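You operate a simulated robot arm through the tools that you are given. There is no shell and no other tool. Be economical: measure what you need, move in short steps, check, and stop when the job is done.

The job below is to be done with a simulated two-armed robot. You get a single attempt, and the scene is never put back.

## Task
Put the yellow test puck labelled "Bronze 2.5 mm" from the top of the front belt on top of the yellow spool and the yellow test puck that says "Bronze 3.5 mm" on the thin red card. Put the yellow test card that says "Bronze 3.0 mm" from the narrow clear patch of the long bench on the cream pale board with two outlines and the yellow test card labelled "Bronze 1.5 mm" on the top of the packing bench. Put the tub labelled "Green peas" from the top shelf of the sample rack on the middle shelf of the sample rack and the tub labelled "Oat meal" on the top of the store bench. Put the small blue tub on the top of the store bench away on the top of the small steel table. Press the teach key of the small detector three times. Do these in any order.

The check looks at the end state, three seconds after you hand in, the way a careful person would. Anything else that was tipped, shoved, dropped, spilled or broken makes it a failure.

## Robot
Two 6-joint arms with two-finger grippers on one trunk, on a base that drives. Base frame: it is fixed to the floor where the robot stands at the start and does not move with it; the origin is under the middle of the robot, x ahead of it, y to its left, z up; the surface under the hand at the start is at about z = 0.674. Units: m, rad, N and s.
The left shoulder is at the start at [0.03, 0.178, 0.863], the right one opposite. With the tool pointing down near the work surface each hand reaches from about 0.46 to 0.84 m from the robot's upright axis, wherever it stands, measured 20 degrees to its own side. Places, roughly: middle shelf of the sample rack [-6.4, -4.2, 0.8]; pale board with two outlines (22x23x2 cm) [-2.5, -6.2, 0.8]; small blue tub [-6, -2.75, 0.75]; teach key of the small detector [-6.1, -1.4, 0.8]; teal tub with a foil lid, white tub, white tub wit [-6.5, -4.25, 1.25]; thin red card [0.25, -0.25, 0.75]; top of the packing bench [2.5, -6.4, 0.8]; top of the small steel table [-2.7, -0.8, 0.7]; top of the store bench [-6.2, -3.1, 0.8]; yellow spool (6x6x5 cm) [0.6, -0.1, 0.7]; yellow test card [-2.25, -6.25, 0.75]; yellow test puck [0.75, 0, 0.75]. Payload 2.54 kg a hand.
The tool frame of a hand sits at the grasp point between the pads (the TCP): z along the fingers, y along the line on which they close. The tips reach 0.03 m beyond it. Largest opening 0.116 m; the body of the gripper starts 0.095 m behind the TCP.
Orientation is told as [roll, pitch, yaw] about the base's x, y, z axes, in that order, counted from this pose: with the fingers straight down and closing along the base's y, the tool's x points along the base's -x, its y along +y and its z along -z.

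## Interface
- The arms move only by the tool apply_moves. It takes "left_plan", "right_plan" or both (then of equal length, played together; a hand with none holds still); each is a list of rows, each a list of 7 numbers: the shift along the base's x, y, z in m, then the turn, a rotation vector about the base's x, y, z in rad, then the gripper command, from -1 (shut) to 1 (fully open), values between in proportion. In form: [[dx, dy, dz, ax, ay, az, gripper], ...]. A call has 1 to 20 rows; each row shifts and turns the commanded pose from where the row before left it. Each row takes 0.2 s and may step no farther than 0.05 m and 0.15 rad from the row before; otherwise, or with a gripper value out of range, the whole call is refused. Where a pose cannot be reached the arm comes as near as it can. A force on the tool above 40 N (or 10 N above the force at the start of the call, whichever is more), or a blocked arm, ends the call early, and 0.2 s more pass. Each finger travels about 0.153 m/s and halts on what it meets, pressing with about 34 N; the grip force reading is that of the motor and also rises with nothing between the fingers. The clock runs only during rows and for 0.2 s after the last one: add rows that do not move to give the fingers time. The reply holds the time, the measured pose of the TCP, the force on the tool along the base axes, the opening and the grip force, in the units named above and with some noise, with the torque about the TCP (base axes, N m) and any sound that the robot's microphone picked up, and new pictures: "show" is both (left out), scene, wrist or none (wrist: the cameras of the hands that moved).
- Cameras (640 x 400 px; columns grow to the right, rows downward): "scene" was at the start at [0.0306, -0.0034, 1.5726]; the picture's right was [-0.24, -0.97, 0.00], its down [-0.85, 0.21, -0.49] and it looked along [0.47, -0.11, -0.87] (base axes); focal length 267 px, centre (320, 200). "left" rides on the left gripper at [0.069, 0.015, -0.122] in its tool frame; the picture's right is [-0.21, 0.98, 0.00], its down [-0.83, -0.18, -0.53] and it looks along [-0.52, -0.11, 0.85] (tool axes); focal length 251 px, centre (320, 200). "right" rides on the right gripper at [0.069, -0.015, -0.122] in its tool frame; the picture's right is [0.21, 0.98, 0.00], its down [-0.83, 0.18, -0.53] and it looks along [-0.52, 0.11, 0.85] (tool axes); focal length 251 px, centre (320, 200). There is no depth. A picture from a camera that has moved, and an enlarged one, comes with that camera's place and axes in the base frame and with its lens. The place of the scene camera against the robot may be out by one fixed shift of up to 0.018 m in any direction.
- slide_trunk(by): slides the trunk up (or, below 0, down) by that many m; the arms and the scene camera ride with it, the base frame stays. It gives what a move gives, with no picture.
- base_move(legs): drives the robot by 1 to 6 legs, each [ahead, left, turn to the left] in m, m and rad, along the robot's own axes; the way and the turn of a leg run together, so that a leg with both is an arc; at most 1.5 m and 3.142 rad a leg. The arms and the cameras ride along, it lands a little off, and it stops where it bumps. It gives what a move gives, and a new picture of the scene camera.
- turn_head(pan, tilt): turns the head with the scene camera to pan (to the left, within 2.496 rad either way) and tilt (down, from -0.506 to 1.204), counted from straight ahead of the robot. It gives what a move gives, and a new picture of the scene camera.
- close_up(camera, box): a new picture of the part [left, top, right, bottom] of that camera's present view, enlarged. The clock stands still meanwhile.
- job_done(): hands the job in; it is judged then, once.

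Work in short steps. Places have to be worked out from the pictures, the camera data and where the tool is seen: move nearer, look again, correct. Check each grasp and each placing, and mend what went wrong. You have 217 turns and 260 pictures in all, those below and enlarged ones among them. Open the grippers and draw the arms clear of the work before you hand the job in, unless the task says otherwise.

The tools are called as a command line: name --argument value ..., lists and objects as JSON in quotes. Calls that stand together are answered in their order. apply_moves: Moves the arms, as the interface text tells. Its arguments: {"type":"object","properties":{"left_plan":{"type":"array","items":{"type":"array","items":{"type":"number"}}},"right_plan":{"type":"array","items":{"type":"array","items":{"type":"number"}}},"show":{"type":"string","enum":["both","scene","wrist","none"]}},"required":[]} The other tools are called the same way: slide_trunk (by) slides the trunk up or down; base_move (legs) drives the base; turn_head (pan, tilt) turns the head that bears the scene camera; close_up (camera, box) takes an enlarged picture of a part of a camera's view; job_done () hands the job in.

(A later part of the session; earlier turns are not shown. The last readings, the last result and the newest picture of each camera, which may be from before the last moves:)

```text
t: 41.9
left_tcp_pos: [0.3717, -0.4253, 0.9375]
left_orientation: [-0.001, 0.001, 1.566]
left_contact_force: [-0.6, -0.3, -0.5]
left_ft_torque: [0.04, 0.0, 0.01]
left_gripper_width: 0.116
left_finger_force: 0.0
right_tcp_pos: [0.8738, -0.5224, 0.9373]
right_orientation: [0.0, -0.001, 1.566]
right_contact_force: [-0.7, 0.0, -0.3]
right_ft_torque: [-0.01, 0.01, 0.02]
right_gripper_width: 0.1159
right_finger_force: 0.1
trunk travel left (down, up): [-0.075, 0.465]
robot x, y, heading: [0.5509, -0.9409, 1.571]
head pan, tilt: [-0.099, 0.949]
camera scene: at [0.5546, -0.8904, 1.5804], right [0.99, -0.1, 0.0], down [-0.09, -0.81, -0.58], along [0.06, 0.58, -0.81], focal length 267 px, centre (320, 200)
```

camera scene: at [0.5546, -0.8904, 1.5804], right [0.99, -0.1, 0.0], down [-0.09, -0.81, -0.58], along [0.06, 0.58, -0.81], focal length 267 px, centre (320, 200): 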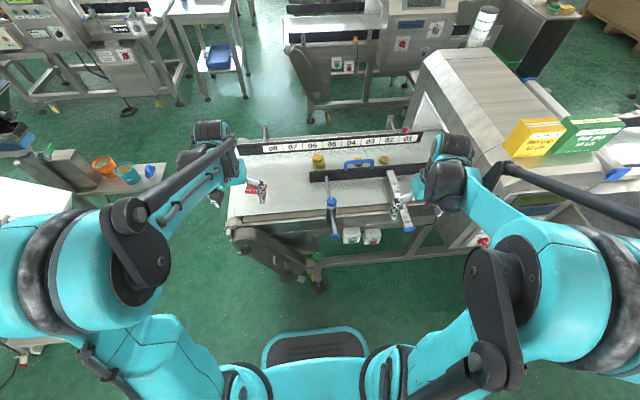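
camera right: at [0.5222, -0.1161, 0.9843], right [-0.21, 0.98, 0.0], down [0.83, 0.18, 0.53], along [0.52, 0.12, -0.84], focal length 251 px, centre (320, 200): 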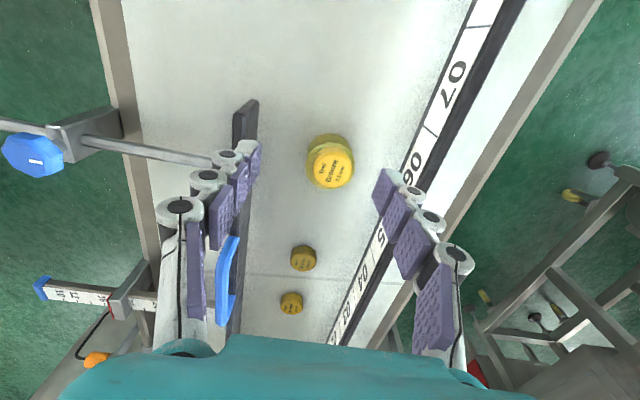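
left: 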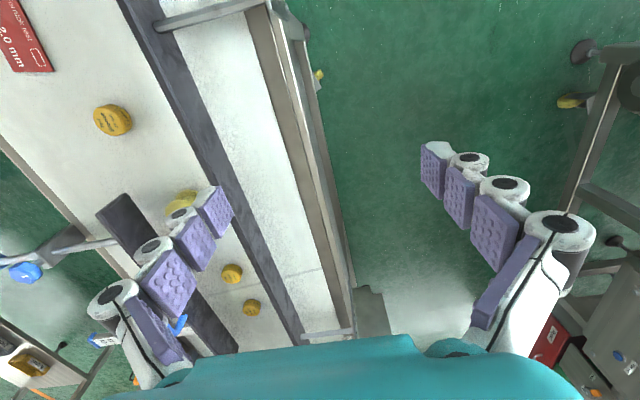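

I move a little closer (14 cm ahead, 7 cm to +x).

base_move --legs '[[0.14, -0.07, 0]]'

close_up --camera "scene" --box '[230, 120, 440, 250]'

```text
t: 43.2
left_tcp_pos: [0.4405, -0.2873, 0.9378]
left_orientation: [0.0, 0.0, 1.57]
left_contact_force: [0.1, -0.4, 0.0]
left_ft_torque: [-0.04, 0.01, -0.01]
left_gripper_width: 0.1159
left_finger_force: 0.1
right_tcp_pos: [0.9427, -0.3828, 0.9372]
right_orientation: [0.0, 0.0, 1.568]
right_contact_force: [-0.2, 0.7, -0.1]
right_ft_torque: [-0.03, 0.05, -0.01]
right_gripper_width: 0.1161
right_finger_force: 0.0
trunk travel left (down, up): [-0.075, 0.465]
robot x, y, heading: [0.6222, -0.8059, 1.574]
head pan, tilt: [-0.099, 0.949]
camera scene: at [0.6258, -0.7515, 1.5803], right [0.99, -0.1, 0.0], down [-0.08, -0.81, -0.58], along [0.06, 0.58, -0.81], focal length 267 px, centre (320, 200)
```

scene: 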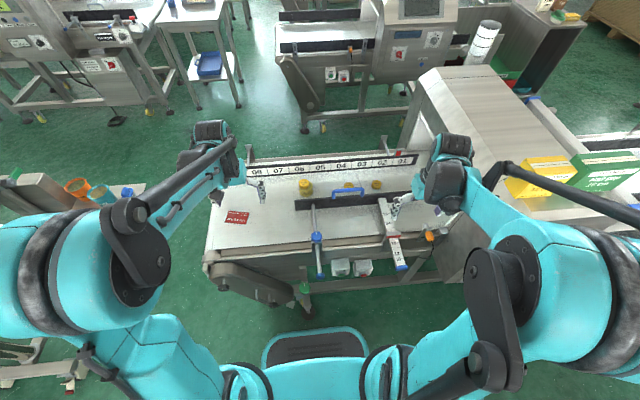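

```text
3.05 times, centred on (335, 185) of scene
camera zoom: at [0.6258, -0.7515, 1.5803], right [0.99, -0.1, 0.0], down [-0.08, -0.81, -0.58], along [0.06, 0.58, -0.81], focal length 813 px, centre (274, 246)
```

zoom: 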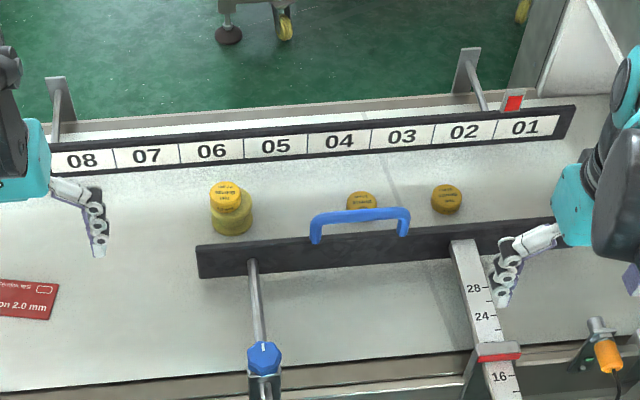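

Good view. Hand closes along x now. I move the right hand out over puck 3.5 at safe height to look.

apply_moves --right_plan '[[0, 0.045, -0.01, 0, 0, 0, 0.4], [0, 0.045, -0.01, 0, 0, 0, 0.4], [0, 0.045, -0.01, 0, 0, 0, 0.4], [0, 0.045, -0.01, 0, 0, 0, 0.4], [0, 0.045, -0.01, 0, 0, 0, 0.3], [0, 0.04, -0.01, 0, 0, 0, 0.3], [0, 0, 0, 0, 0, 0, 0.3]]' --show "wrist"

close_up --camera "right" --box '[240, 60, 440, 260]'

```text
t: 44.9
left_tcp_pos: [0.4408, -0.2885, 0.9387]
left_orientation: [0.001, 0.0, 1.568]
left_contact_force: [-0.8, 0.4, -0.1]
left_ft_torque: [0.03, 0.01, 0.01]
left_gripper_width: 0.1162
left_finger_force: 0.1
right_tcp_pos: [0.9437, -0.1178, 0.8802]
right_orientation: [0.0, 0.001, 1.569]
right_contact_force: [0.2, 0.4, 0.3]
right_ft_torque: [0.02, -0.01, -0.01]
right_gripper_width: 0.0751
right_finger_force: 0.1
trunk travel left (down, up): [-0.075, 0.465]
robot x, y, heading: [0.6261, -0.8068, 1.567]
head pan, tilt: [-0.099, 0.949]
camera right: at [0.9589, -0.187, 1.0025], right [-0.98, -0.21, 0.0], down [-0.18, 0.83, 0.53], along [-0.11, 0.52, -0.85], focal length 251 px, centre (320, 200)
```

right: 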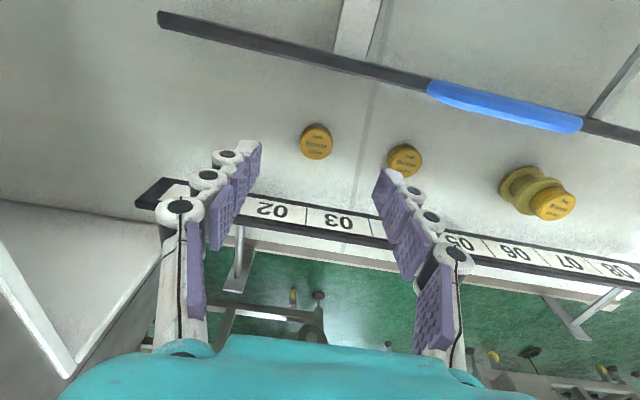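

```text
2.00 times, centred on (340, 160) of right
camera zoom: at [0.9589, -0.187, 1.0025], right [-0.98, -0.21, 0.0], down [-0.18, 0.83, 0.53], along [-0.11, 0.52, -0.85], focal length 503 px, centre (280, 280)
```

zoom: 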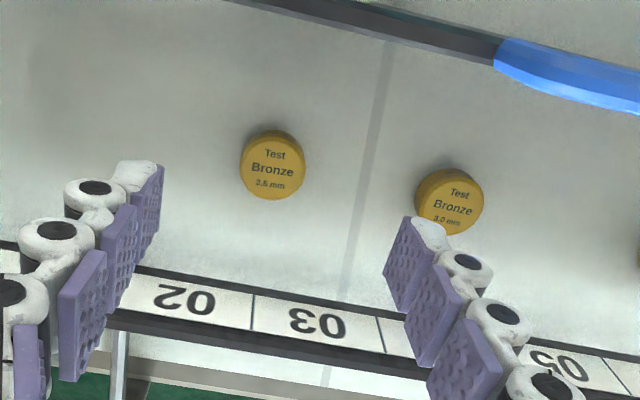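

Puck 3.5 at (0.941,-0.078). I align and descend on it, then grip.

apply_moves --right_plan '[[-0.002, 0.04, 0, 0, 0, 0, 0.25], [0, 0, -0.045, 0, 0, 0, 0.25], [0, 0, -0.045, 0, 0, 0, 0.25], [0, 0, -0.045, 0, 0, 0, 0.25], [0, 0, -0.03, 0, 0, 0, 0.25], [0, 0, 0, 0, 0, 0, 0.25], [0, 0, 0, 0, 0, 0, -0.5], [0, 0, 0, 0, 0, 0, -1], [0, 0, 0, 0, 0, 0, -1]]' --show "wrist"

```text
t: 46.9
left_tcp_pos: [0.4412, -0.288, 0.9375]
left_orientation: [0.002, -0.001, 1.569]
left_contact_force: [-0.7, -0.1, -0.3]
left_ft_torque: [0.01, 0.02, 0.01]
left_gripper_width: 0.1161
left_finger_force: 0.1
right_tcp_pos: [0.9426, -0.0795, 0.7121]
right_orientation: [-0.001, -0.001, 1.57]
right_contact_force: [-0.5, -0.8, 2.5]
right_ft_torque: [-0.06, 0.04, -0.03]
right_gripper_width: 0.0399
right_finger_force: 34.2
trunk travel left (down, up): [-0.075, 0.465]
robot x, y, heading: [0.6223, -0.8068, 1.57]
head pan, tilt: [-0.099, 0.949]
camera right: at [0.9586, -0.1485, 0.8354], right [-0.98, -0.21, 0.0], down [-0.18, 0.83, 0.53], along [-0.11, 0.52, -0.85], focal length 251 px, centre (320, 200)
```

right: 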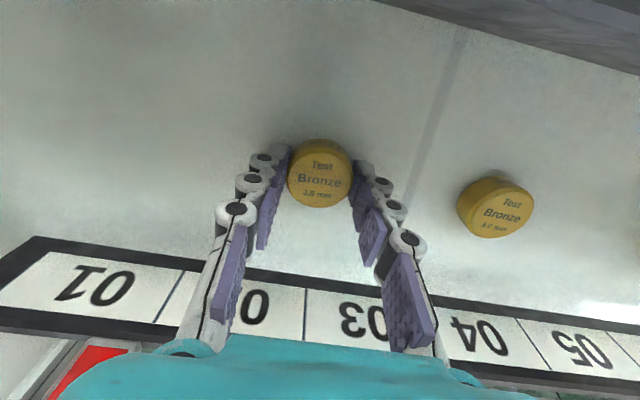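

Gripped. I lift and simultaneously move the left hand out of the way, then shift the base 0.2 m toward -x.

apply_moves --right_plan '[[0, 0, 0.045, 0, 0, 0, -1], [0, 0, 0.045, 0, 0, 0, -1], [0, 0, 0.045, 0, 0, 0, -1], [0, 0, 0.045, 0, 0, 0, -1], [0, -0.04, 0.02, 0, 0, 0, -1], [0, -0.04, 0.02, 0, 0, 0, -1]]' --left_plan '[[-0.02, -0.01, 0.01, 0, 0, 0, 1], [-0.03, -0.01, 0.01, 0, 0, 0, 1], [-0.03, -0.01, 0.01, 0, 0, 0, 1], [-0.03, -0.01, 0.01, 0, 0, 0, 1], [-0.02, 0, 0.01, 0, 0, 0, 1], [0, 0, 0, 0, 0, 0, 1]]' --show "none"

base_move --legs '[[0, 0.2, 0]]'

```text
t: 48.2
left_tcp_pos: [0.3086, -0.3295, 0.9902]
left_orientation: [-0.001, -0.004, 1.569]
left_contact_force: [-0.6, -0.6, 0.5]
left_ft_torque: [0.05, -0.01, 0.06]
left_gripper_width: 0.1163
left_finger_force: 0.1
right_tcp_pos: [0.9395, -0.1578, 0.9329]
right_orientation: [-0.001, -0.001, 1.57]
right_contact_force: [0.5, 0.1, -0.2]
right_ft_torque: [0.01, -0.04, 0.01]
right_gripper_width: 0.0403
right_finger_force: 34.1
trunk travel left (down, up): [-0.075, 0.465]
robot x, y, heading: [0.6228, -0.8074, 1.567]
head pan, tilt: [-0.099, 0.949]
```

```text
t: 49.9
left_tcp_pos: [0.1042, -0.3292, 0.9885]
left_orientation: [0.0, 0.001, 1.575]
left_contact_force: [-0.3, -0.1, 0.5]
left_ft_torque: [0.01, -0.04, 0.0]
left_gripper_width: 0.1161
left_finger_force: 0.0
right_tcp_pos: [0.7329, -0.1551, 0.9322]
right_orientation: [-0.002, 0.0, 1.574]
right_contact_force: [-0.8, -0.6, -0.5]
right_ft_torque: [-0.03, -0.04, 0.0]
right_gripper_width: 0.0398
right_finger_force: 33.9
trunk travel left (down, up): [-0.075, 0.465]
robot x, y, heading: [0.4193, -0.8106, 1.577]
head pan, tilt: [-0.099, 0.949]
camera scene: at [0.4207, -0.7532, 1.5804], right [1.0, -0.1, 0.0], down [-0.08, -0.81, -0.58], along [0.06, 0.58, -0.81], focal length 267 px, centre (320, 200)
```

scene: 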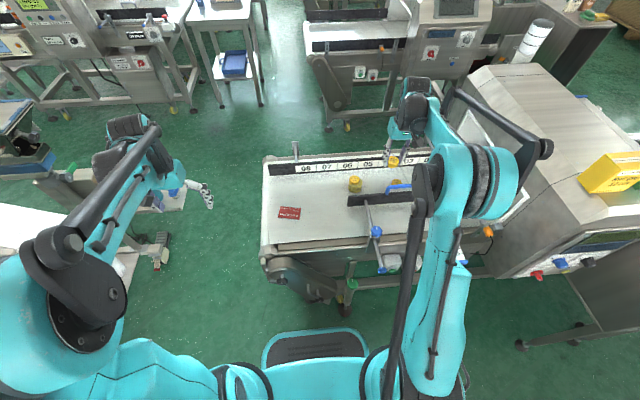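

Now I carry the puck to near the card (0.36,-0.174) for a look.

apply_moves --right_plan '[[-0.045, -0.015, 0, 0, 0, 0, -1], [-0.045, -0.015, 0, 0, 0, 0, -1], [-0.045, -0.015, 0, 0, 0, 0, -1], [-0.045, -0.015, 0, 0, 0, 0, -1], [-0.045, -0.015, 0, 0, 0, 0, -1], [-0.045, -0.015, -0.015, 0, 0, 0, -1], [-0.045, 0, -0.02, 0, 0, 0, -1], [-0.045, 0, -0.02, 0, 0, 0, -1], [0, 0, 0, 0, 0, 0, -1]]' --show "wrist"

```text
t: 51.9
left_tcp_pos: [0.106, -0.3296, 0.9897]
left_orientation: [0.0, 0.001, 1.575]
left_contact_force: [-0.1, -0.1, -0.1]
left_ft_torque: [-0.01, -0.01, -0.01]
left_gripper_width: 0.1159
left_finger_force: 0.1
right_tcp_pos: [0.377, -0.246, 0.8797]
right_orientation: [0.0, -0.001, 1.575]
right_contact_force: [0.3, 0.2, -0.5]
right_ft_torque: [0.01, -0.03, 0.04]
right_gripper_width: 0.0395
right_finger_force: 34.0
trunk travel left (down, up): [-0.075, 0.465]
robot x, y, heading: [0.4203, -0.8063, 1.577]
head pan, tilt: [-0.099, 0.949]
camera right: at [0.3917, -0.3153, 1.0016], right [-0.98, -0.22, 0.0], down [-0.18, 0.82, 0.53], along [-0.12, 0.52, -0.85], focal length 251 px, centre (320, 200)
```

right: 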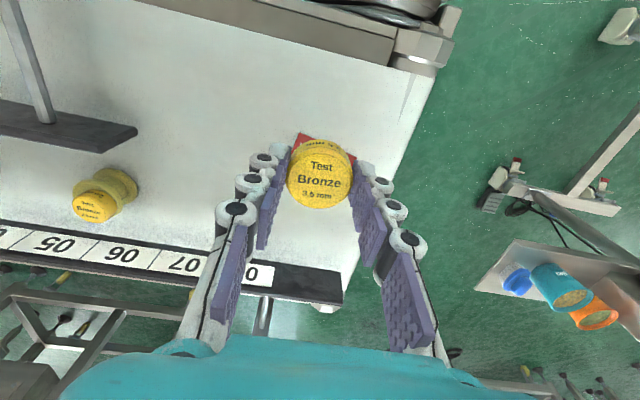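

The card is mostly hidden behind the puck; I step back 6 cm to measure it.

apply_moves --right_plan '[[0, -0.045, 0, 0, 0, 0, -1], [0, -0.03, 0, 0, 0, 0, -1], [0, 0, 0, 0, 0, 0, -1]]' --show "none"

close_up --camera "right" --box '[230, 110, 410, 260]'

close_up --camera "scene" --box '[240, 150, 400, 250]'

```text
t: 52.7
left_tcp_pos: [0.1058, -0.3289, 0.9898]
left_orientation: [0.001, 0.001, 1.575]
left_contact_force: [-0.4, 0.1, -0.8]
left_ft_torque: [-0.01, -0.01, -0.04]
left_gripper_width: 0.1159
left_finger_force: 0.1
right_tcp_pos: [0.3775, -0.3185, 0.8808]
right_orientation: [0.0, 0.0, 1.574]
right_contact_force: [0.1, 0.0, 0.3]
right_ft_torque: [0.03, -0.02, 0.02]
right_gripper_width: 0.0399
right_finger_force: 34.1
trunk travel left (down, up): [-0.075, 0.465]
robot x, y, heading: [0.42, -0.8111, 1.576]
head pan, tilt: [-0.099, 0.949]
```

```text
2.67 times, centred on (320, 185) of right
camera zoom: at [0.3928, -0.3889, 1.0025], right [-0.98, -0.22, 0.0], down [-0.18, 0.82, 0.53], along [-0.12, 0.52, -0.85], focal length 670 px, centre (320, 240)
```

zoom: 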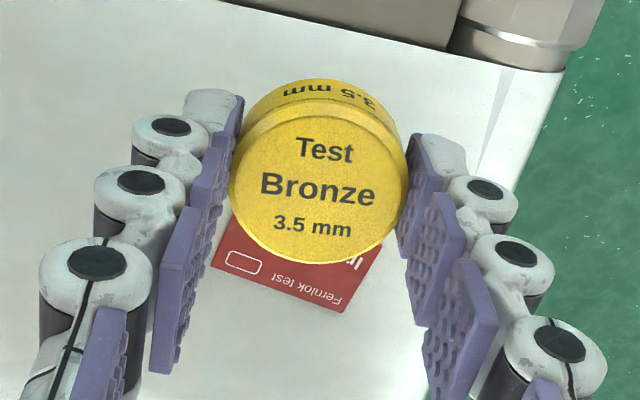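

```text
4.00 times, centred on (320, 200) of scene
camera zoom: at [0.4222, -0.7532, 1.5804], right [1.0, -0.1, 0.0], down [-0.08, -0.81, -0.58], along [0.06, 0.58, -0.81], focal length 1068 px, centre (320, 200)
```

zoom: 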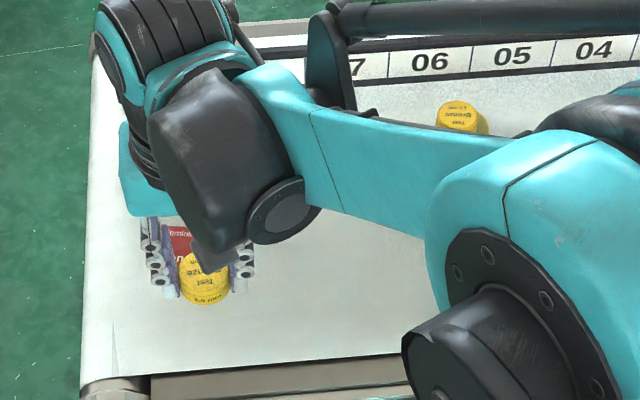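

Card centre computes to (0.358,-0.175), long axis nearly along x. I move the puck over it and lower to just above.

apply_moves --right_plan '[[-0.005, 0.0475, 0, 0, 0, 0, -1], [-0.007, 0.0475, 0, 0, 0, 0, -1], [-0.0075, 0.0475, 0, 0, 0, 0, -1], [0, 0, -0.045, 0, 0, 0, -1], [0, 0, -0.045, 0, 0, 0, -1], [0, 0, -0.045, 0, 0, 0, -1], [0, 0, -0.02, 0, 0, 0, -1], [0, 0, 0, 0, 0, 0, -1]]' --show "wrist"

close_up --camera "right" --box '[230, 110, 410, 260]'

```text
t: 54.5
left_tcp_pos: [0.1049, -0.3283, 0.9888]
left_orientation: [0.002, 0.0, 1.575]
left_contact_force: [-0.9, -0.2, 0.4]
left_ft_torque: [0.0, -0.01, 0.01]
left_gripper_width: 0.116
left_finger_force: 0.1
right_tcp_pos: [0.3582, -0.1847, 0.7229]
right_orientation: [0.0, 0.0, 1.575]
right_contact_force: [-0.6, -0.7, 0.3]
right_ft_torque: [0.01, -0.01, 0.0]
right_gripper_width: 0.0398
right_finger_force: 34.1
trunk travel left (down, up): [-0.075, 0.465]
robot x, y, heading: [0.4175, -0.8079, 1.574]
head pan, tilt: [-0.099, 0.949]
camera right: at [0.3728, -0.2527, 0.8447], right [-0.98, -0.22, 0.0], down [-0.19, 0.82, 0.53], along [-0.12, 0.52, -0.85], focal length 251 px, centre (320, 200)
```

right: 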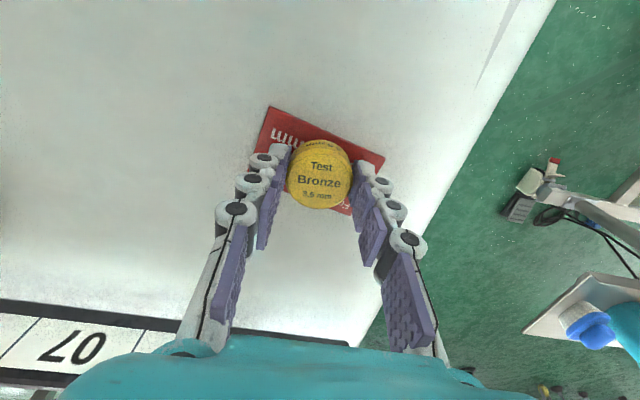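

```text
2.67 times, centred on (320, 185) of right
camera zoom: at [0.3728, -0.2527, 0.8447], right [-0.98, -0.22, 0.0], down [-0.19, 0.82, 0.53], along [-0.12, 0.52, -0.85], focal length 670 px, centre (320, 240)
```

zoom: 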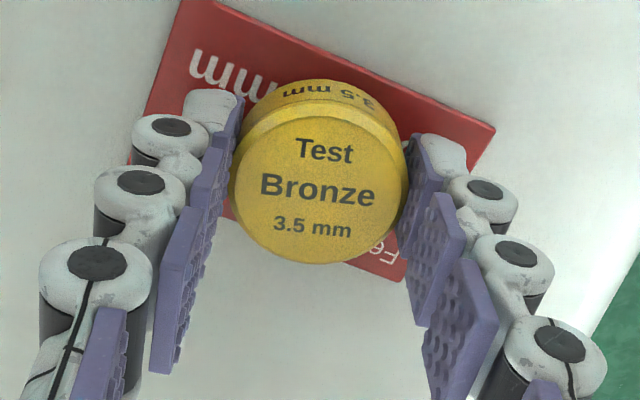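

Puck is about 6 mm too far -y; I correct and lower to contact.

apply_moves --right_plan '[[0, 0.006, -0.003, 0, 0, 0, -1], [0, 0, -0.003, 0, 0, 0, -1], [0, 0, -0.002, 0, 0, 0, -1], [0, 0, 0, 0, 0, 0, -1]]' --show "none"

close_up --camera "right" --box '[230, 110, 410, 260]'

```text
t: 55.5
left_tcp_pos: [0.1059, -0.3305, 0.9896]
left_orientation: [0.0, 0.0, 1.574]
left_contact_force: [-0.7, -0.1, 0.2]
left_ft_torque: [0.01, 0.02, -0.01]
left_gripper_width: 0.1159
left_finger_force: 0.1
right_tcp_pos: [0.356, -0.1731, 0.7154]
right_orientation: [-0.001, 0.0, 1.573]
right_contact_force: [2.4, 0.3, 13.9]
right_ft_torque: [0.03, -0.09, -0.01]
right_gripper_width: 0.0401
right_finger_force: 33.8
trunk travel left (down, up): [-0.075, 0.465]
robot x, y, heading: [0.4199, -0.8108, 1.575]
head pan, tilt: [-0.099, 0.949]
```

```text
2.67 times, centred on (320, 185) of right
camera zoom: at [0.3716, -0.243, 0.8375], right [-0.98, -0.22, 0.0], down [-0.18, 0.82, 0.54], along [-0.12, 0.52, -0.84], focal length 670 px, centre (320, 240)
```

zoom: 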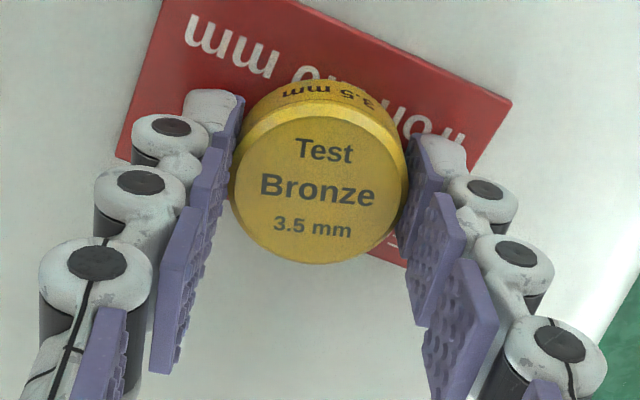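

Slight overshoot: puck is about 5 mm +y and 3 mm -x of the centre. I lift 3 mm, correct and lower again.

apply_moves --right_plan '[[0, 0, 0.004, 0, 0, 0, -1], [0.003, -0.005, 0, 0, 0, 0, -1], [0, 0, 0, 0, 0, 0, -1], [0, 0, -0.003, 0, 0, 0, -1], [0, 0, -0.0005, 0, 0, 0, -1], [0, 0, 0, 0, 0, 0, -1]]' --show "none"

close_up --camera "right" --box '[230, 110, 410, 260]'

```text
t: 56.9
left_tcp_pos: [0.1061, -0.3296, 0.9889]
left_orientation: [-0.001, -0.003, 1.575]
left_contact_force: [-0.2, 0.0, -1.0]
left_ft_torque: [0.01, 0.0, 0.02]
left_gripper_width: 0.1159
left_finger_force: 0.0
right_tcp_pos: [0.3582, -0.1784, 0.7153]
right_orientation: [0.0, -0.003, 1.574]
right_contact_force: [0.7, 0.1, 11.3]
right_ft_torque: [0.04, -0.06, 0.0]
right_gripper_width: 0.0398
right_finger_force: 34.1
trunk travel left (down, up): [-0.075, 0.465]
robot x, y, heading: [0.4191, -0.81, 1.575]
head pan, tilt: [-0.099, 0.949]
```

```text
2.67 times, centred on (320, 185) of right
camera zoom: at [0.3737, -0.2469, 0.8376], right [-0.98, -0.22, 0.0], down [-0.18, 0.82, 0.53], along [-0.12, 0.52, -0.84], focal length 670 px, centre (320, 240)
```

zoom: 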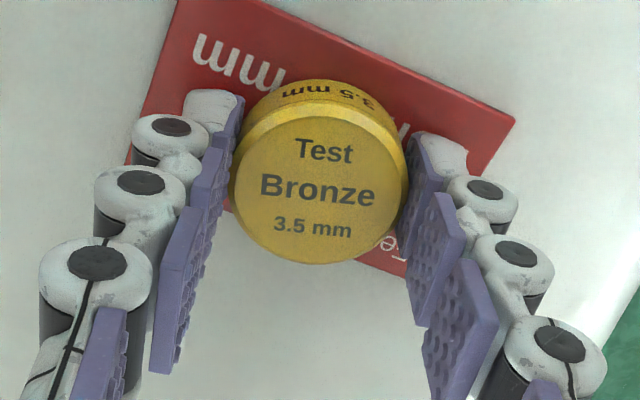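

Centred now with light contact. Release and lift.

apply_moves --right_plan '[[0, 0, 0.001, 0, 0, 0, -1], [0, 0, 0, 0, 0, 0, -0.1], [0, 0, 0, 0, 0, 0, 0.2], [0, 0, 0.04, 0, 0, 0, 0.2], [0, 0, 0.045, 0, 0, 0, 0.2], [0, -0.03, 0.04, 0, 0, 0, 0.2], [0, -0.045, 0.02, 0, 0, 0, 0.3], [0.03, -0.03, 0.02, 0, 0, 0, 0.3]]' --show "wrist"

close_up --camera "right" --box '[230, 150, 410, 300]'

```text
t: 58.7
left_tcp_pos: [0.1068, -0.3297, 0.9897]
left_orientation: [0.002, -0.002, 1.574]
left_contact_force: [0.4, -0.7, 0.0]
left_ft_torque: [0.0, 0.03, 0.03]
left_gripper_width: 0.1161
left_finger_force: 0.0
right_tcp_pos: [0.3884, -0.2822, 0.8804]
right_orientation: [0.002, -0.001, 1.577]
right_contact_force: [0.7, 0.5, 1.1]
right_ft_torque: [0.01, 0.0, 0.0]
right_gripper_width: 0.0752
right_finger_force: 0.0
trunk travel left (down, up): [-0.075, 0.465]
robot x, y, heading: [0.4199, -0.8096, 1.571]
head pan, tilt: [-0.099, 0.949]
camera right: at [0.4044, -0.3517, 1.003], right [-0.98, -0.22, 0.0], down [-0.18, 0.82, 0.53], along [-0.12, 0.52, -0.84], focal length 251 px, centre (320, 200)
```

right: 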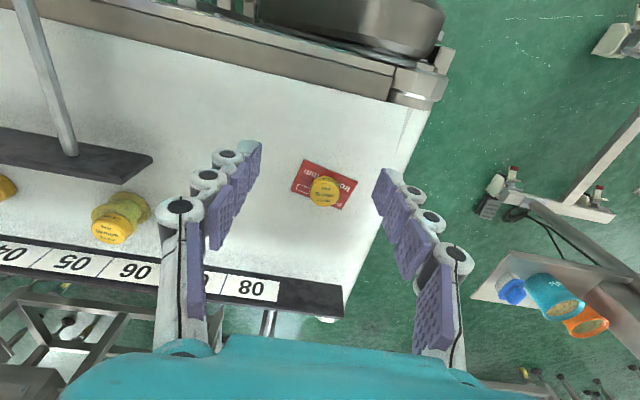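

```text
2.67 times, centred on (320, 225) of right
camera zoom: at [0.4044, -0.3517, 1.003], right [-0.98, -0.22, 0.0], down [-0.18, 0.82, 0.53], along [-0.12, 0.52, -0.84], focal length 670 px, centre (320, 133)
```

zoom: 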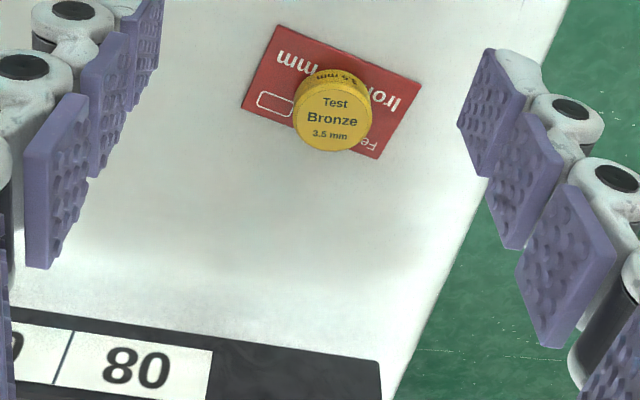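

Both belt items are done. I retract the right arm, back off and then turn the head to survey the route south.

apply_moves --right_plan '[[0.04, -0.02, 0.01, 0, 0, 0, 0], [0.04, -0.02, 0.01, 0, 0, 0, -0.5], [0.04, -0.02, 0.015, 0, 0, 0, -0.5], [0.04, -0.02, 0.015, 0, 0, 0, -0.5], [0.04, -0.02, 0.01, 0, 0, 0, -0.5], [0.03, -0.01, 0, 0, 0, 0, -0.5]]' --show "none"

base_move --legs '[[-0.15, 0.05, 0], [0, 0, -1.0], [0, 0, -1.0], [0, 0, -1.14]]'

turn_head --pan 0.0 --tilt 0.45

```text
t: 60.1
left_tcp_pos: [0.105, -0.3289, 0.9887]
left_orientation: [0.0, -0.001, 1.574]
left_contact_force: [1.4, 0.1, -0.1]
left_ft_torque: [0.02, 0.01, 0.02]
left_gripper_width: 0.1162
left_finger_force: 0.1
right_tcp_pos: [0.6181, -0.3902, 0.9406]
right_orientation: [0.001, -0.001, 1.576]
right_contact_force: [0.0, -0.1, 0.4]
right_ft_torque: [0.01, 0.0, 0.0]
right_gripper_width: 0.0288
right_finger_force: 0.0
trunk travel left (down, up): [-0.075, 0.465]
robot x, y, heading: [0.4162, -0.8051, 1.576]
head pan, tilt: [-0.099, 0.949]
```

```text
t: 69.3
left_tcp_pos: [0.7001, -1.4246, 0.9883]
left_orientation: [0.0, 0.0, -1.528]
left_contact_force: [-0.4, -0.1, 0.4]
left_ft_torque: [0.0, -0.02, 0.0]
left_gripper_width: 0.1158
left_finger_force: 0.0
right_tcp_pos: [0.1846, -1.3826, 0.9408]
right_orientation: [0.001, 0.001, -1.526]
right_contact_force: [-0.5, -0.5, 0.9]
right_ft_torque: [0.0, 0.0, 0.03]
right_gripper_width: 0.0292
right_finger_force: 0.0
trunk travel left (down, up): [-0.075, 0.465]
robot x, y, heading: [0.3661, -0.9589, -1.53]
head pan, tilt: [-0.099, 0.949]
camera scene: at [0.3598, -0.9884, 1.5804], right [-1.0, 0.06, 0.0], down [0.05, 0.81, -0.58], along [-0.03, -0.58, -0.81], focal length 267 px, centre (320, 200)
```

scene: 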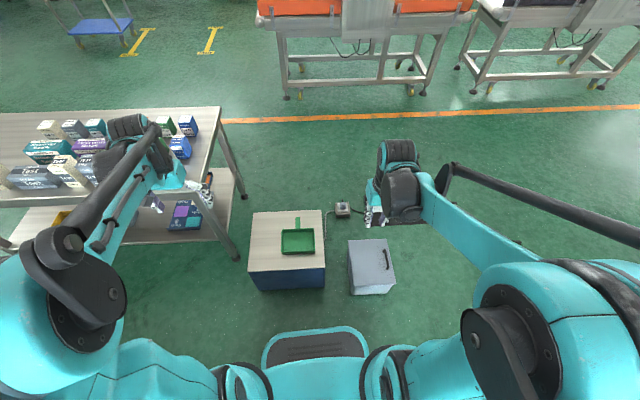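

```text
t: 70.3
left_tcp_pos: [0.7011, -1.4236, 0.9887]
left_orientation: [-0.001, 0.0, -1.527]
left_contact_force: [0.3, 0.2, 0.3]
left_ft_torque: [-0.03, 0.06, -0.06]
left_gripper_width: 0.1159
left_finger_force: 0.1
right_tcp_pos: [0.1855, -1.3833, 0.9404]
right_orientation: [0.001, 0.0, -1.527]
right_contact_force: [-0.7, -0.2, 1.0]
right_ft_torque: [0.01, 0.03, 0.03]
right_gripper_width: 0.029
right_finger_force: 0.1
trunk travel left (down, up): [-0.075, 0.465]
robot x, y, heading: [0.3712, -0.9587, -1.529]
head pan, tilt: [0.0, 0.45]
camera scene: at [0.3681, -1.0075, 1.6223], right [-1.0, -0.04, 0.0], down [-0.02, 0.44, -0.9], along [0.04, -0.9, -0.44], focal length 267 px, centre (320, 200)
```

scene: 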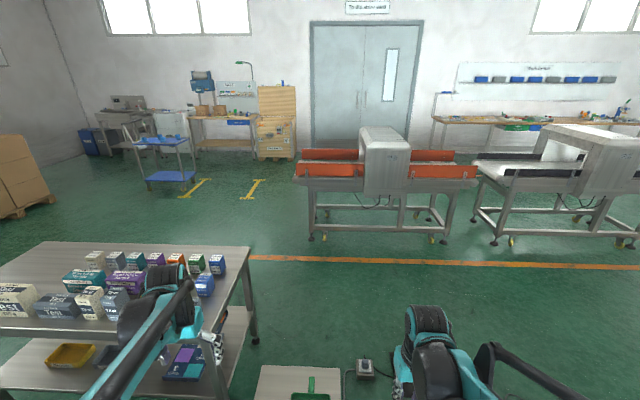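

The left hand is near the product bench, so no forward motion here. I survey east and west for a free route.

turn_head --pan 1.2 --tilt 0.5

turn_head --pan -1.1 --tilt 0.6

```text
t: 71.7
left_tcp_pos: [0.7017, -1.4236, 0.9888]
left_orientation: [0.0, 0.001, -1.529]
left_contact_force: [0.4, 0.2, -1.0]
left_ft_torque: [0.0, -0.02, -0.05]
left_gripper_width: 0.116
left_finger_force: 0.1
right_tcp_pos: [0.1843, -1.3816, 0.9404]
right_orientation: [0.0, 0.0, -1.525]
right_contact_force: [0.5, 0.4, 0.1]
right_ft_torque: [0.04, 0.0, -0.01]
right_gripper_width: 0.029
right_finger_force: 0.1
trunk travel left (down, up): [-0.075, 0.465]
robot x, y, heading: [0.3686, -0.9579, -1.527]
head pan, tilt: [1.201, 0.499]
camera scene: at [0.4502, -0.9449, 1.6179], right [-0.32, -0.95, 0.0], down [-0.45, 0.15, -0.88], along [0.83, -0.28, -0.48], focal length 267 px, centre (320, 200)
```

scene: 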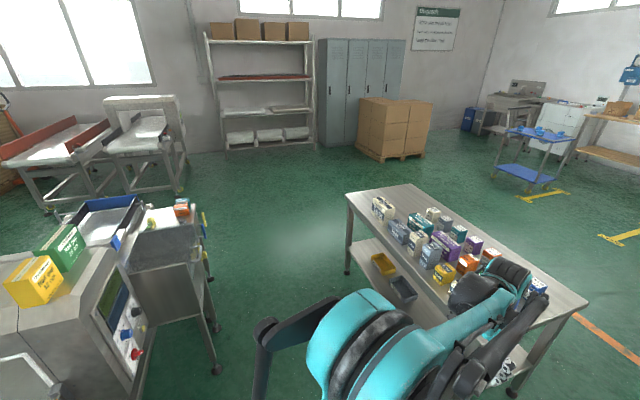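

```text
t: 73.8
left_tcp_pos: [0.701, -1.4223, 0.9888]
left_orientation: [-0.001, 0.001, -1.528]
left_contact_force: [-0.6, -0.3, 0.0]
left_ft_torque: [0.01, -0.02, -0.02]
left_gripper_width: 0.1159
left_finger_force: 0.0
right_tcp_pos: [0.1846, -1.3833, 0.9398]
right_orientation: [0.0, 0.001, -1.527]
right_contact_force: [0.2, -1.0, -0.6]
right_ft_torque: [0.01, 0.03, -0.01]
right_gripper_width: 0.0292
right_finger_force: 0.0
trunk travel left (down, up): [-0.075, 0.465]
robot x, y, heading: [0.3689, -0.9598, -1.527]
head pan, tilt: [-1.1, 0.6]
camera scene: at [0.2872, -0.9593, 1.6088], right [-0.49, 0.87, 0.0], down [0.49, 0.28, -0.83], along [-0.72, -0.41, -0.56], focal length 267 px, centre (320, 200)
```

scene: 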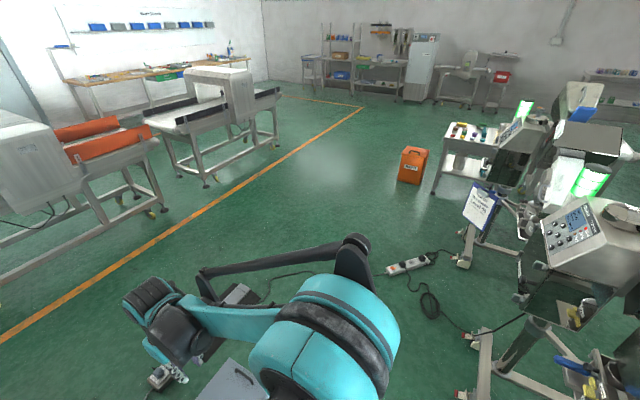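

West looks open apart from a thin cable. I strafe west first and then check the floor.

base_move --legs '[[0.1, -0.95, 0]]'

turn_head --pan -0.5 --tilt 0.95

```text
t: 78.7
left_tcp_pos: [-0.2393, -1.5638, 0.9894]
left_orientation: [-0.001, 0.0, -1.534]
left_contact_force: [-0.7, 0.4, -0.9]
left_ft_torque: [-0.02, -0.01, 0.01]
left_gripper_width: 0.1161
left_finger_force: 0.1
right_tcp_pos: [-0.7548, -1.5196, 0.9403]
right_orientation: [0.0, -0.001, -1.534]
right_contact_force: [-0.3, -0.2, -0.2]
right_ft_torque: [0.02, -0.04, 0.0]
right_gripper_width: 0.029
right_finger_force: 0.1
trunk travel left (down, up): [-0.075, 0.465]
robot x, y, heading: [-0.5666, -1.0968, -1.533]
head pan, tilt: [-1.1, 0.6]
camera scene: at [-0.65, -1.0966, 1.6088], right [-0.49, 0.87, 0.0], down [0.49, 0.27, -0.82], along [-0.72, -0.4, -0.57], focal length 267 px, centre (320, 200)
```

scene: 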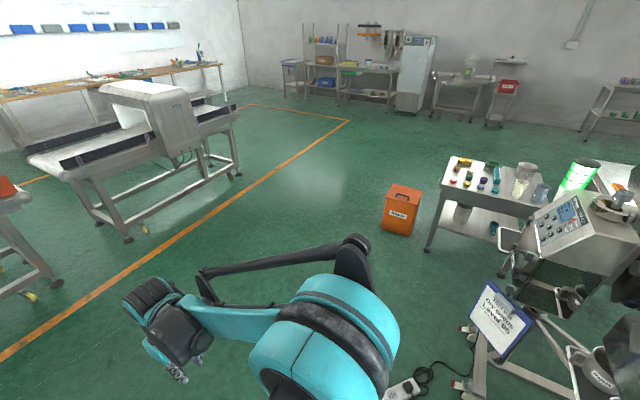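

```text
t: 79.7
left_tcp_pos: [-0.2385, -1.5639, 0.9884]
left_orientation: [0.0, 0.0, -1.534]
left_contact_force: [0.6, -0.8, -0.2]
left_ft_torque: [0.01, 0.0, -0.02]
left_gripper_width: 0.116
left_finger_force: 0.0
right_tcp_pos: [-0.7546, -1.5192, 0.9399]
right_orientation: [-0.002, -0.001, -1.534]
right_contact_force: [-0.7, 1.0, 0.1]
right_ft_torque: [0.0, 0.02, 0.0]
right_gripper_width: 0.0289
right_finger_force: 0.1
trunk travel left (down, up): [-0.075, 0.465]
robot x, y, heading: [-0.5668, -1.098, -1.534]
head pan, tilt: [-0.499, 0.949]
camera scene: at [-0.6047, -1.1187, 1.5805], right [-0.89, 0.45, 0.0], down [0.36, 0.73, -0.58], along [-0.26, -0.52, -0.81], focal length 267 px, centre (320, 200)
```

scene: 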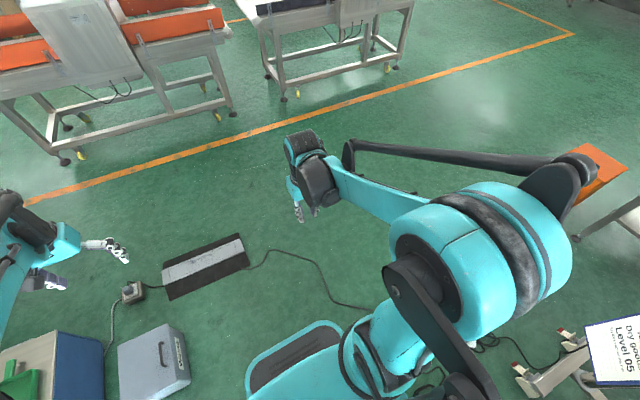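

I cross the cable diagonally, slowly, keeping clear of the black plate and the socket.

base_move --legs '[[0.4, -0.28, 0], [0.35, -0.25, 0], [0.3, 0, 0]]'

turn_head --pan 0.2 --tilt 0.6

```text
t: 86.5
left_tcp_pos: [-0.7135, -2.6398, 0.9879]
left_orientation: [0.0, 0.0, -1.516]
left_contact_force: [-1.2, -1.4, -1.1]
left_ft_torque: [0.02, -0.02, 0.02]
left_gripper_width: 0.116
left_finger_force: 0.1
right_tcp_pos: [-1.2298, -2.6053, 0.9407]
right_orientation: [0.002, 0.0, -1.517]
right_contact_force: [-0.2, -1.2, 0.0]
right_ft_torque: [0.01, 0.03, 0.03]
right_gripper_width: 0.0289
right_finger_force: 0.0
trunk travel left (down, up): [-0.075, 0.465]
robot x, y, heading: [-1.0473, -2.1794, -1.512]
head pan, tilt: [-0.499, 0.949]
camera scene: at [-1.0861, -2.202, 1.5804], right [-0.9, 0.43, 0.0], down [0.35, 0.73, -0.58], along [-0.25, -0.52, -0.81], focal length 267 px, centre (320, 200)
```

scene: 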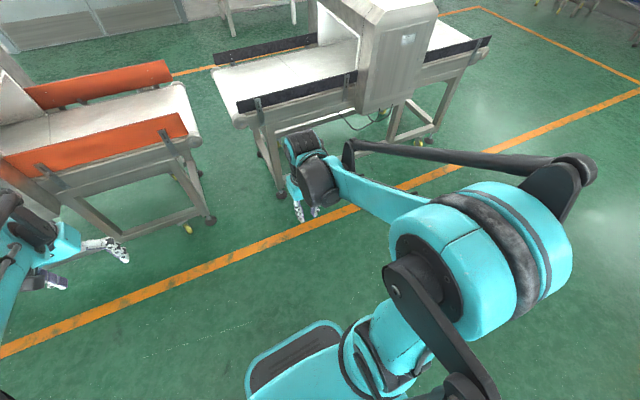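

```text
t: 87.6
left_tcp_pos: [-0.713, -2.6398, 0.9884]
left_orientation: [-0.002, 0.0, -1.515]
left_contact_force: [-0.4, -0.3, 0.5]
left_ft_torque: [-0.03, 0.02, 0.02]
left_gripper_width: 0.116
left_finger_force: 0.0
right_tcp_pos: [-1.2299, -2.6034, 0.9401]
right_orientation: [0.0, -0.001, -1.517]
right_contact_force: [0.1, 0.8, 0.0]
right_ft_torque: [0.0, -0.01, 0.0]
right_gripper_width: 0.0289
right_finger_force: 0.1
trunk travel left (down, up): [-0.075, 0.465]
robot x, y, heading: [-1.0495, -2.1801, -1.52]
head pan, tilt: [0.201, 0.6]
camera scene: at [-1.0327, -2.2206, 1.6088], right [-0.97, -0.25, 0.0], down [-0.14, 0.55, -0.82], along [0.21, -0.8, -0.57], focal length 267 px, centre (320, 200)
```

scene: 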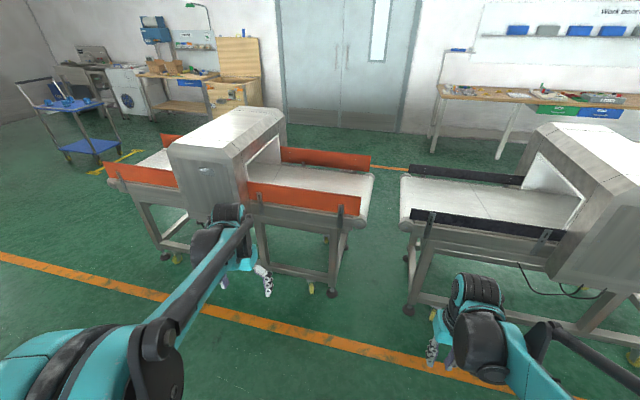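

The gap between conveyors is too narrow; I'll pass the second conveyor's west end (x≈-2.85). Drive west first and look.

base_move --legs '[[0.08, -1.2, 0], [0.08, -1.2, 0]]'

turn_head --pan 0.0 --tilt 0.5

```text
t: 99.4
left_tcp_pos: [-3.1158, -2.9343, 0.9886]
left_orientation: [0.0, -0.001, -1.538]
left_contact_force: [0.5, -1.1, 1.1]
left_ft_torque: [-0.01, -0.04, -0.01]
left_gripper_width: 0.1162
left_finger_force: 0.0
right_tcp_pos: [-3.6312, -2.8884, 0.9394]
right_orientation: [0.001, 0.002, -1.54]
right_contact_force: [-0.3, 0.1, -0.2]
right_ft_torque: [0.04, -0.01, 0.0]
right_gripper_width: 0.029
right_finger_force: 0.1
trunk travel left (down, up): [-0.075, 0.465]
robot x, y, heading: [-3.4421, -2.4644, -1.537]
head pan, tilt: [0.201, 0.6]
camera scene: at [-3.4266, -2.5087, 1.6088], right [-0.97, -0.23, 0.0], down [-0.13, 0.55, -0.83], along [0.19, -0.8, -0.57], focal length 267 px, centre (320, 200)
```

scene: 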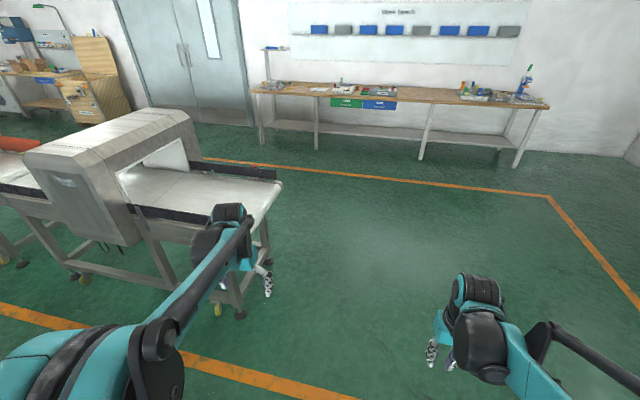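

```text
t: 100.1
left_tcp_pos: [-3.1156, -2.9359, 0.9885]
left_orientation: [-0.001, 0.002, -1.538]
left_contact_force: [0.5, 1.0, -0.1]
left_ft_torque: [0.01, 0.01, -0.01]
left_gripper_width: 0.1162
left_finger_force: 0.1
right_tcp_pos: [-3.6309, -2.8879, 0.9397]
right_orientation: [0.001, -0.001, -1.539]
right_contact_force: [-0.4, 1.0, -0.6]
right_ft_torque: [-0.02, -0.01, 0.03]
right_gripper_width: 0.0286
right_finger_force: 0.1
trunk travel left (down, up): [-0.075, 0.465]
robot x, y, heading: [-3.4458, -2.4711, -1.536]
head pan, tilt: [0.0, 0.499]
camera scene: at [-3.4436, -2.5135, 1.6179], right [-1.0, -0.03, 0.0], down [-0.02, 0.48, -0.88], along [0.03, -0.88, -0.48], focal length 267 px, centre (320, 200)
```

scene: 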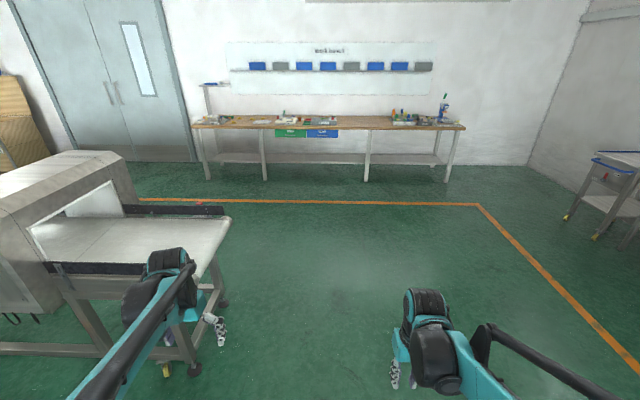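

Route is clear: west a bit more, south, then east along the long bench.

base_move --legs '[[0.2, -0.4, 0], [1.4, 0, 0], [1.1, 0, 0], [0, 1.4, 0]]'

turn_head --pan 0.0 --tilt 0.85

```text
t: 121.3
left_tcp_pos: [-2.0682, -5.6593, 0.9887]
left_orientation: [0.0, 0.0, -1.554]
left_contact_force: [0.1, 0.6, -0.6]
left_ft_torque: [0.0, 0.05, 0.0]
left_gripper_width: 0.1159
left_finger_force: 0.1
right_tcp_pos: [-2.5841, -5.605, 0.94]
right_orientation: [0.002, -0.001, -1.553]
right_contact_force: [-0.5, 1.0, 0.3]
right_ft_torque: [0.02, 0.05, 0.0]
right_gripper_width: 0.029
right_finger_force: 0.0
trunk travel left (down, up): [-0.075, 0.465]
robot x, y, heading: [-2.3916, -5.1862, -1.546]
head pan, tilt: [0.0, 0.499]
camera scene: at [-2.3907, -5.2339, 1.6179], right [-1.0, -0.02, 0.0], down [-0.01, 0.48, -0.88], along [0.02, -0.88, -0.48], focal length 267 px, centre (320, 200)
```

scene: 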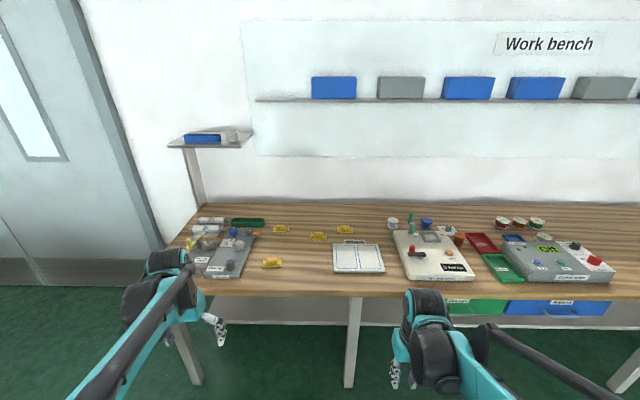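

```text
t: 122.1
left_tcp_pos: [-2.0677, -5.6597, 0.9882]
left_orientation: [0.001, -0.001, -1.552]
left_contact_force: [-0.4, -0.4, -0.8]
left_ft_torque: [0.03, 0.0, 0.0]
left_gripper_width: 0.1158
left_finger_force: 0.0
right_tcp_pos: [-2.584, -5.6057, 0.9396]
right_orientation: [0.001, 0.0, -1.554]
right_contact_force: [0.0, 0.4, -0.2]
right_ft_torque: [-0.01, 0.01, -0.01]
right_gripper_width: 0.029
right_finger_force: 0.0
trunk travel left (down, up): [-0.075, 0.465]
robot x, y, heading: [-2.3909, -5.1847, -1.559]
head pan, tilt: [0.0, 0.85]
camera scene: at [-2.3913, -5.2212, 1.588], right [-1.0, -0.02, 0.0], down [-0.01, 0.75, -0.66], along [0.01, -0.66, -0.75], focal length 267 px, centre (320, 200)
```

scene: 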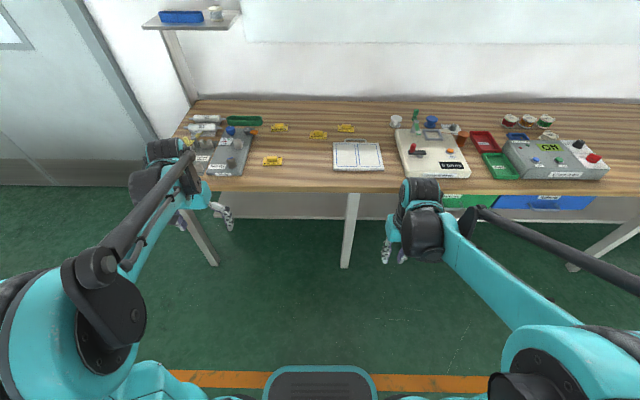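

Four yellow cards lie between the board and the left gear. I enlarge.

close_up --camera "scene" --box '[255, 110, 395, 180]'

close_up --camera "scene" --box '[258, 118, 298, 143]'

close_up --camera "scene" --box '[258, 150, 290, 170]'

close_up --camera "scene" --box '[305, 118, 360, 145]'

```text
4.57 times, centred on (325, 145) of scene
camera zoom: at [-2.3913, -5.2212, 1.588], right [-1.0, -0.02, 0.0], down [-0.01, 0.75, -0.66], along [0.01, -0.66, -0.75], focal length 1220 px, centre (297, 451)
```

zoom: 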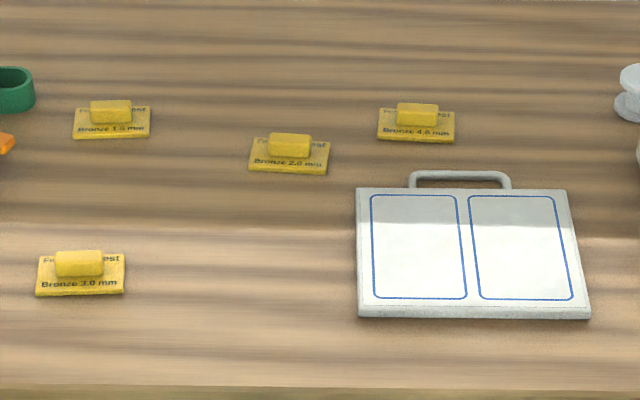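

```text
16.00 times, centred on (278, 130) of scene
camera zoom: at [-2.3913, -5.2212, 1.588], right [-1.0, -0.02, 0.0], down [-0.01, 0.75, -0.66], along [0.01, -0.66, -0.75], focal length 4270 px, centre (992, 1312)
```

zoom: 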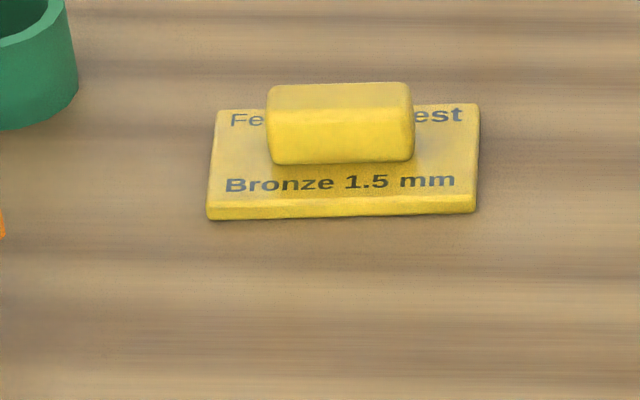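

```text
16.00 times, centred on (274, 160) of scene
camera zoom: at [-2.3913, -5.2212, 1.588], right [-1.0, -0.02, 0.0], down [-0.01, 0.75, -0.66], along [0.01, -0.66, -0.75], focal length 4270 px, centre (1056, 840)
```

zoom: 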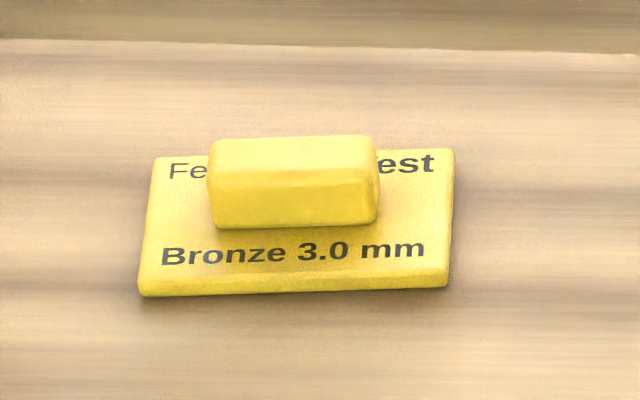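

```text
11.64 times, centred on (332, 132) of scene
camera zoom: at [-2.3913, -5.2212, 1.588], right [-1.0, -0.02, 0.0], down [-0.01, 0.75, -0.66], along [0.01, -0.66, -0.75], focal length 3106 px, centre (174, 997)
```

zoom: 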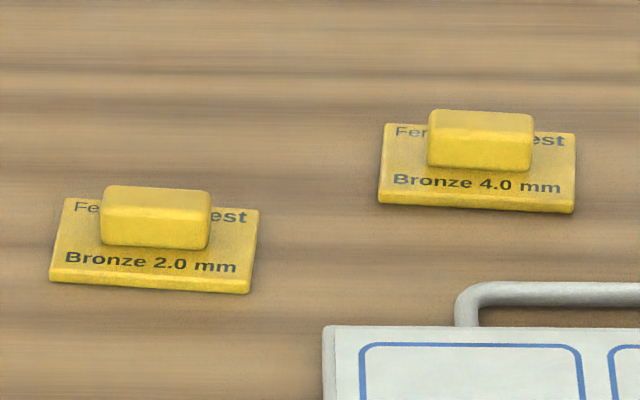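

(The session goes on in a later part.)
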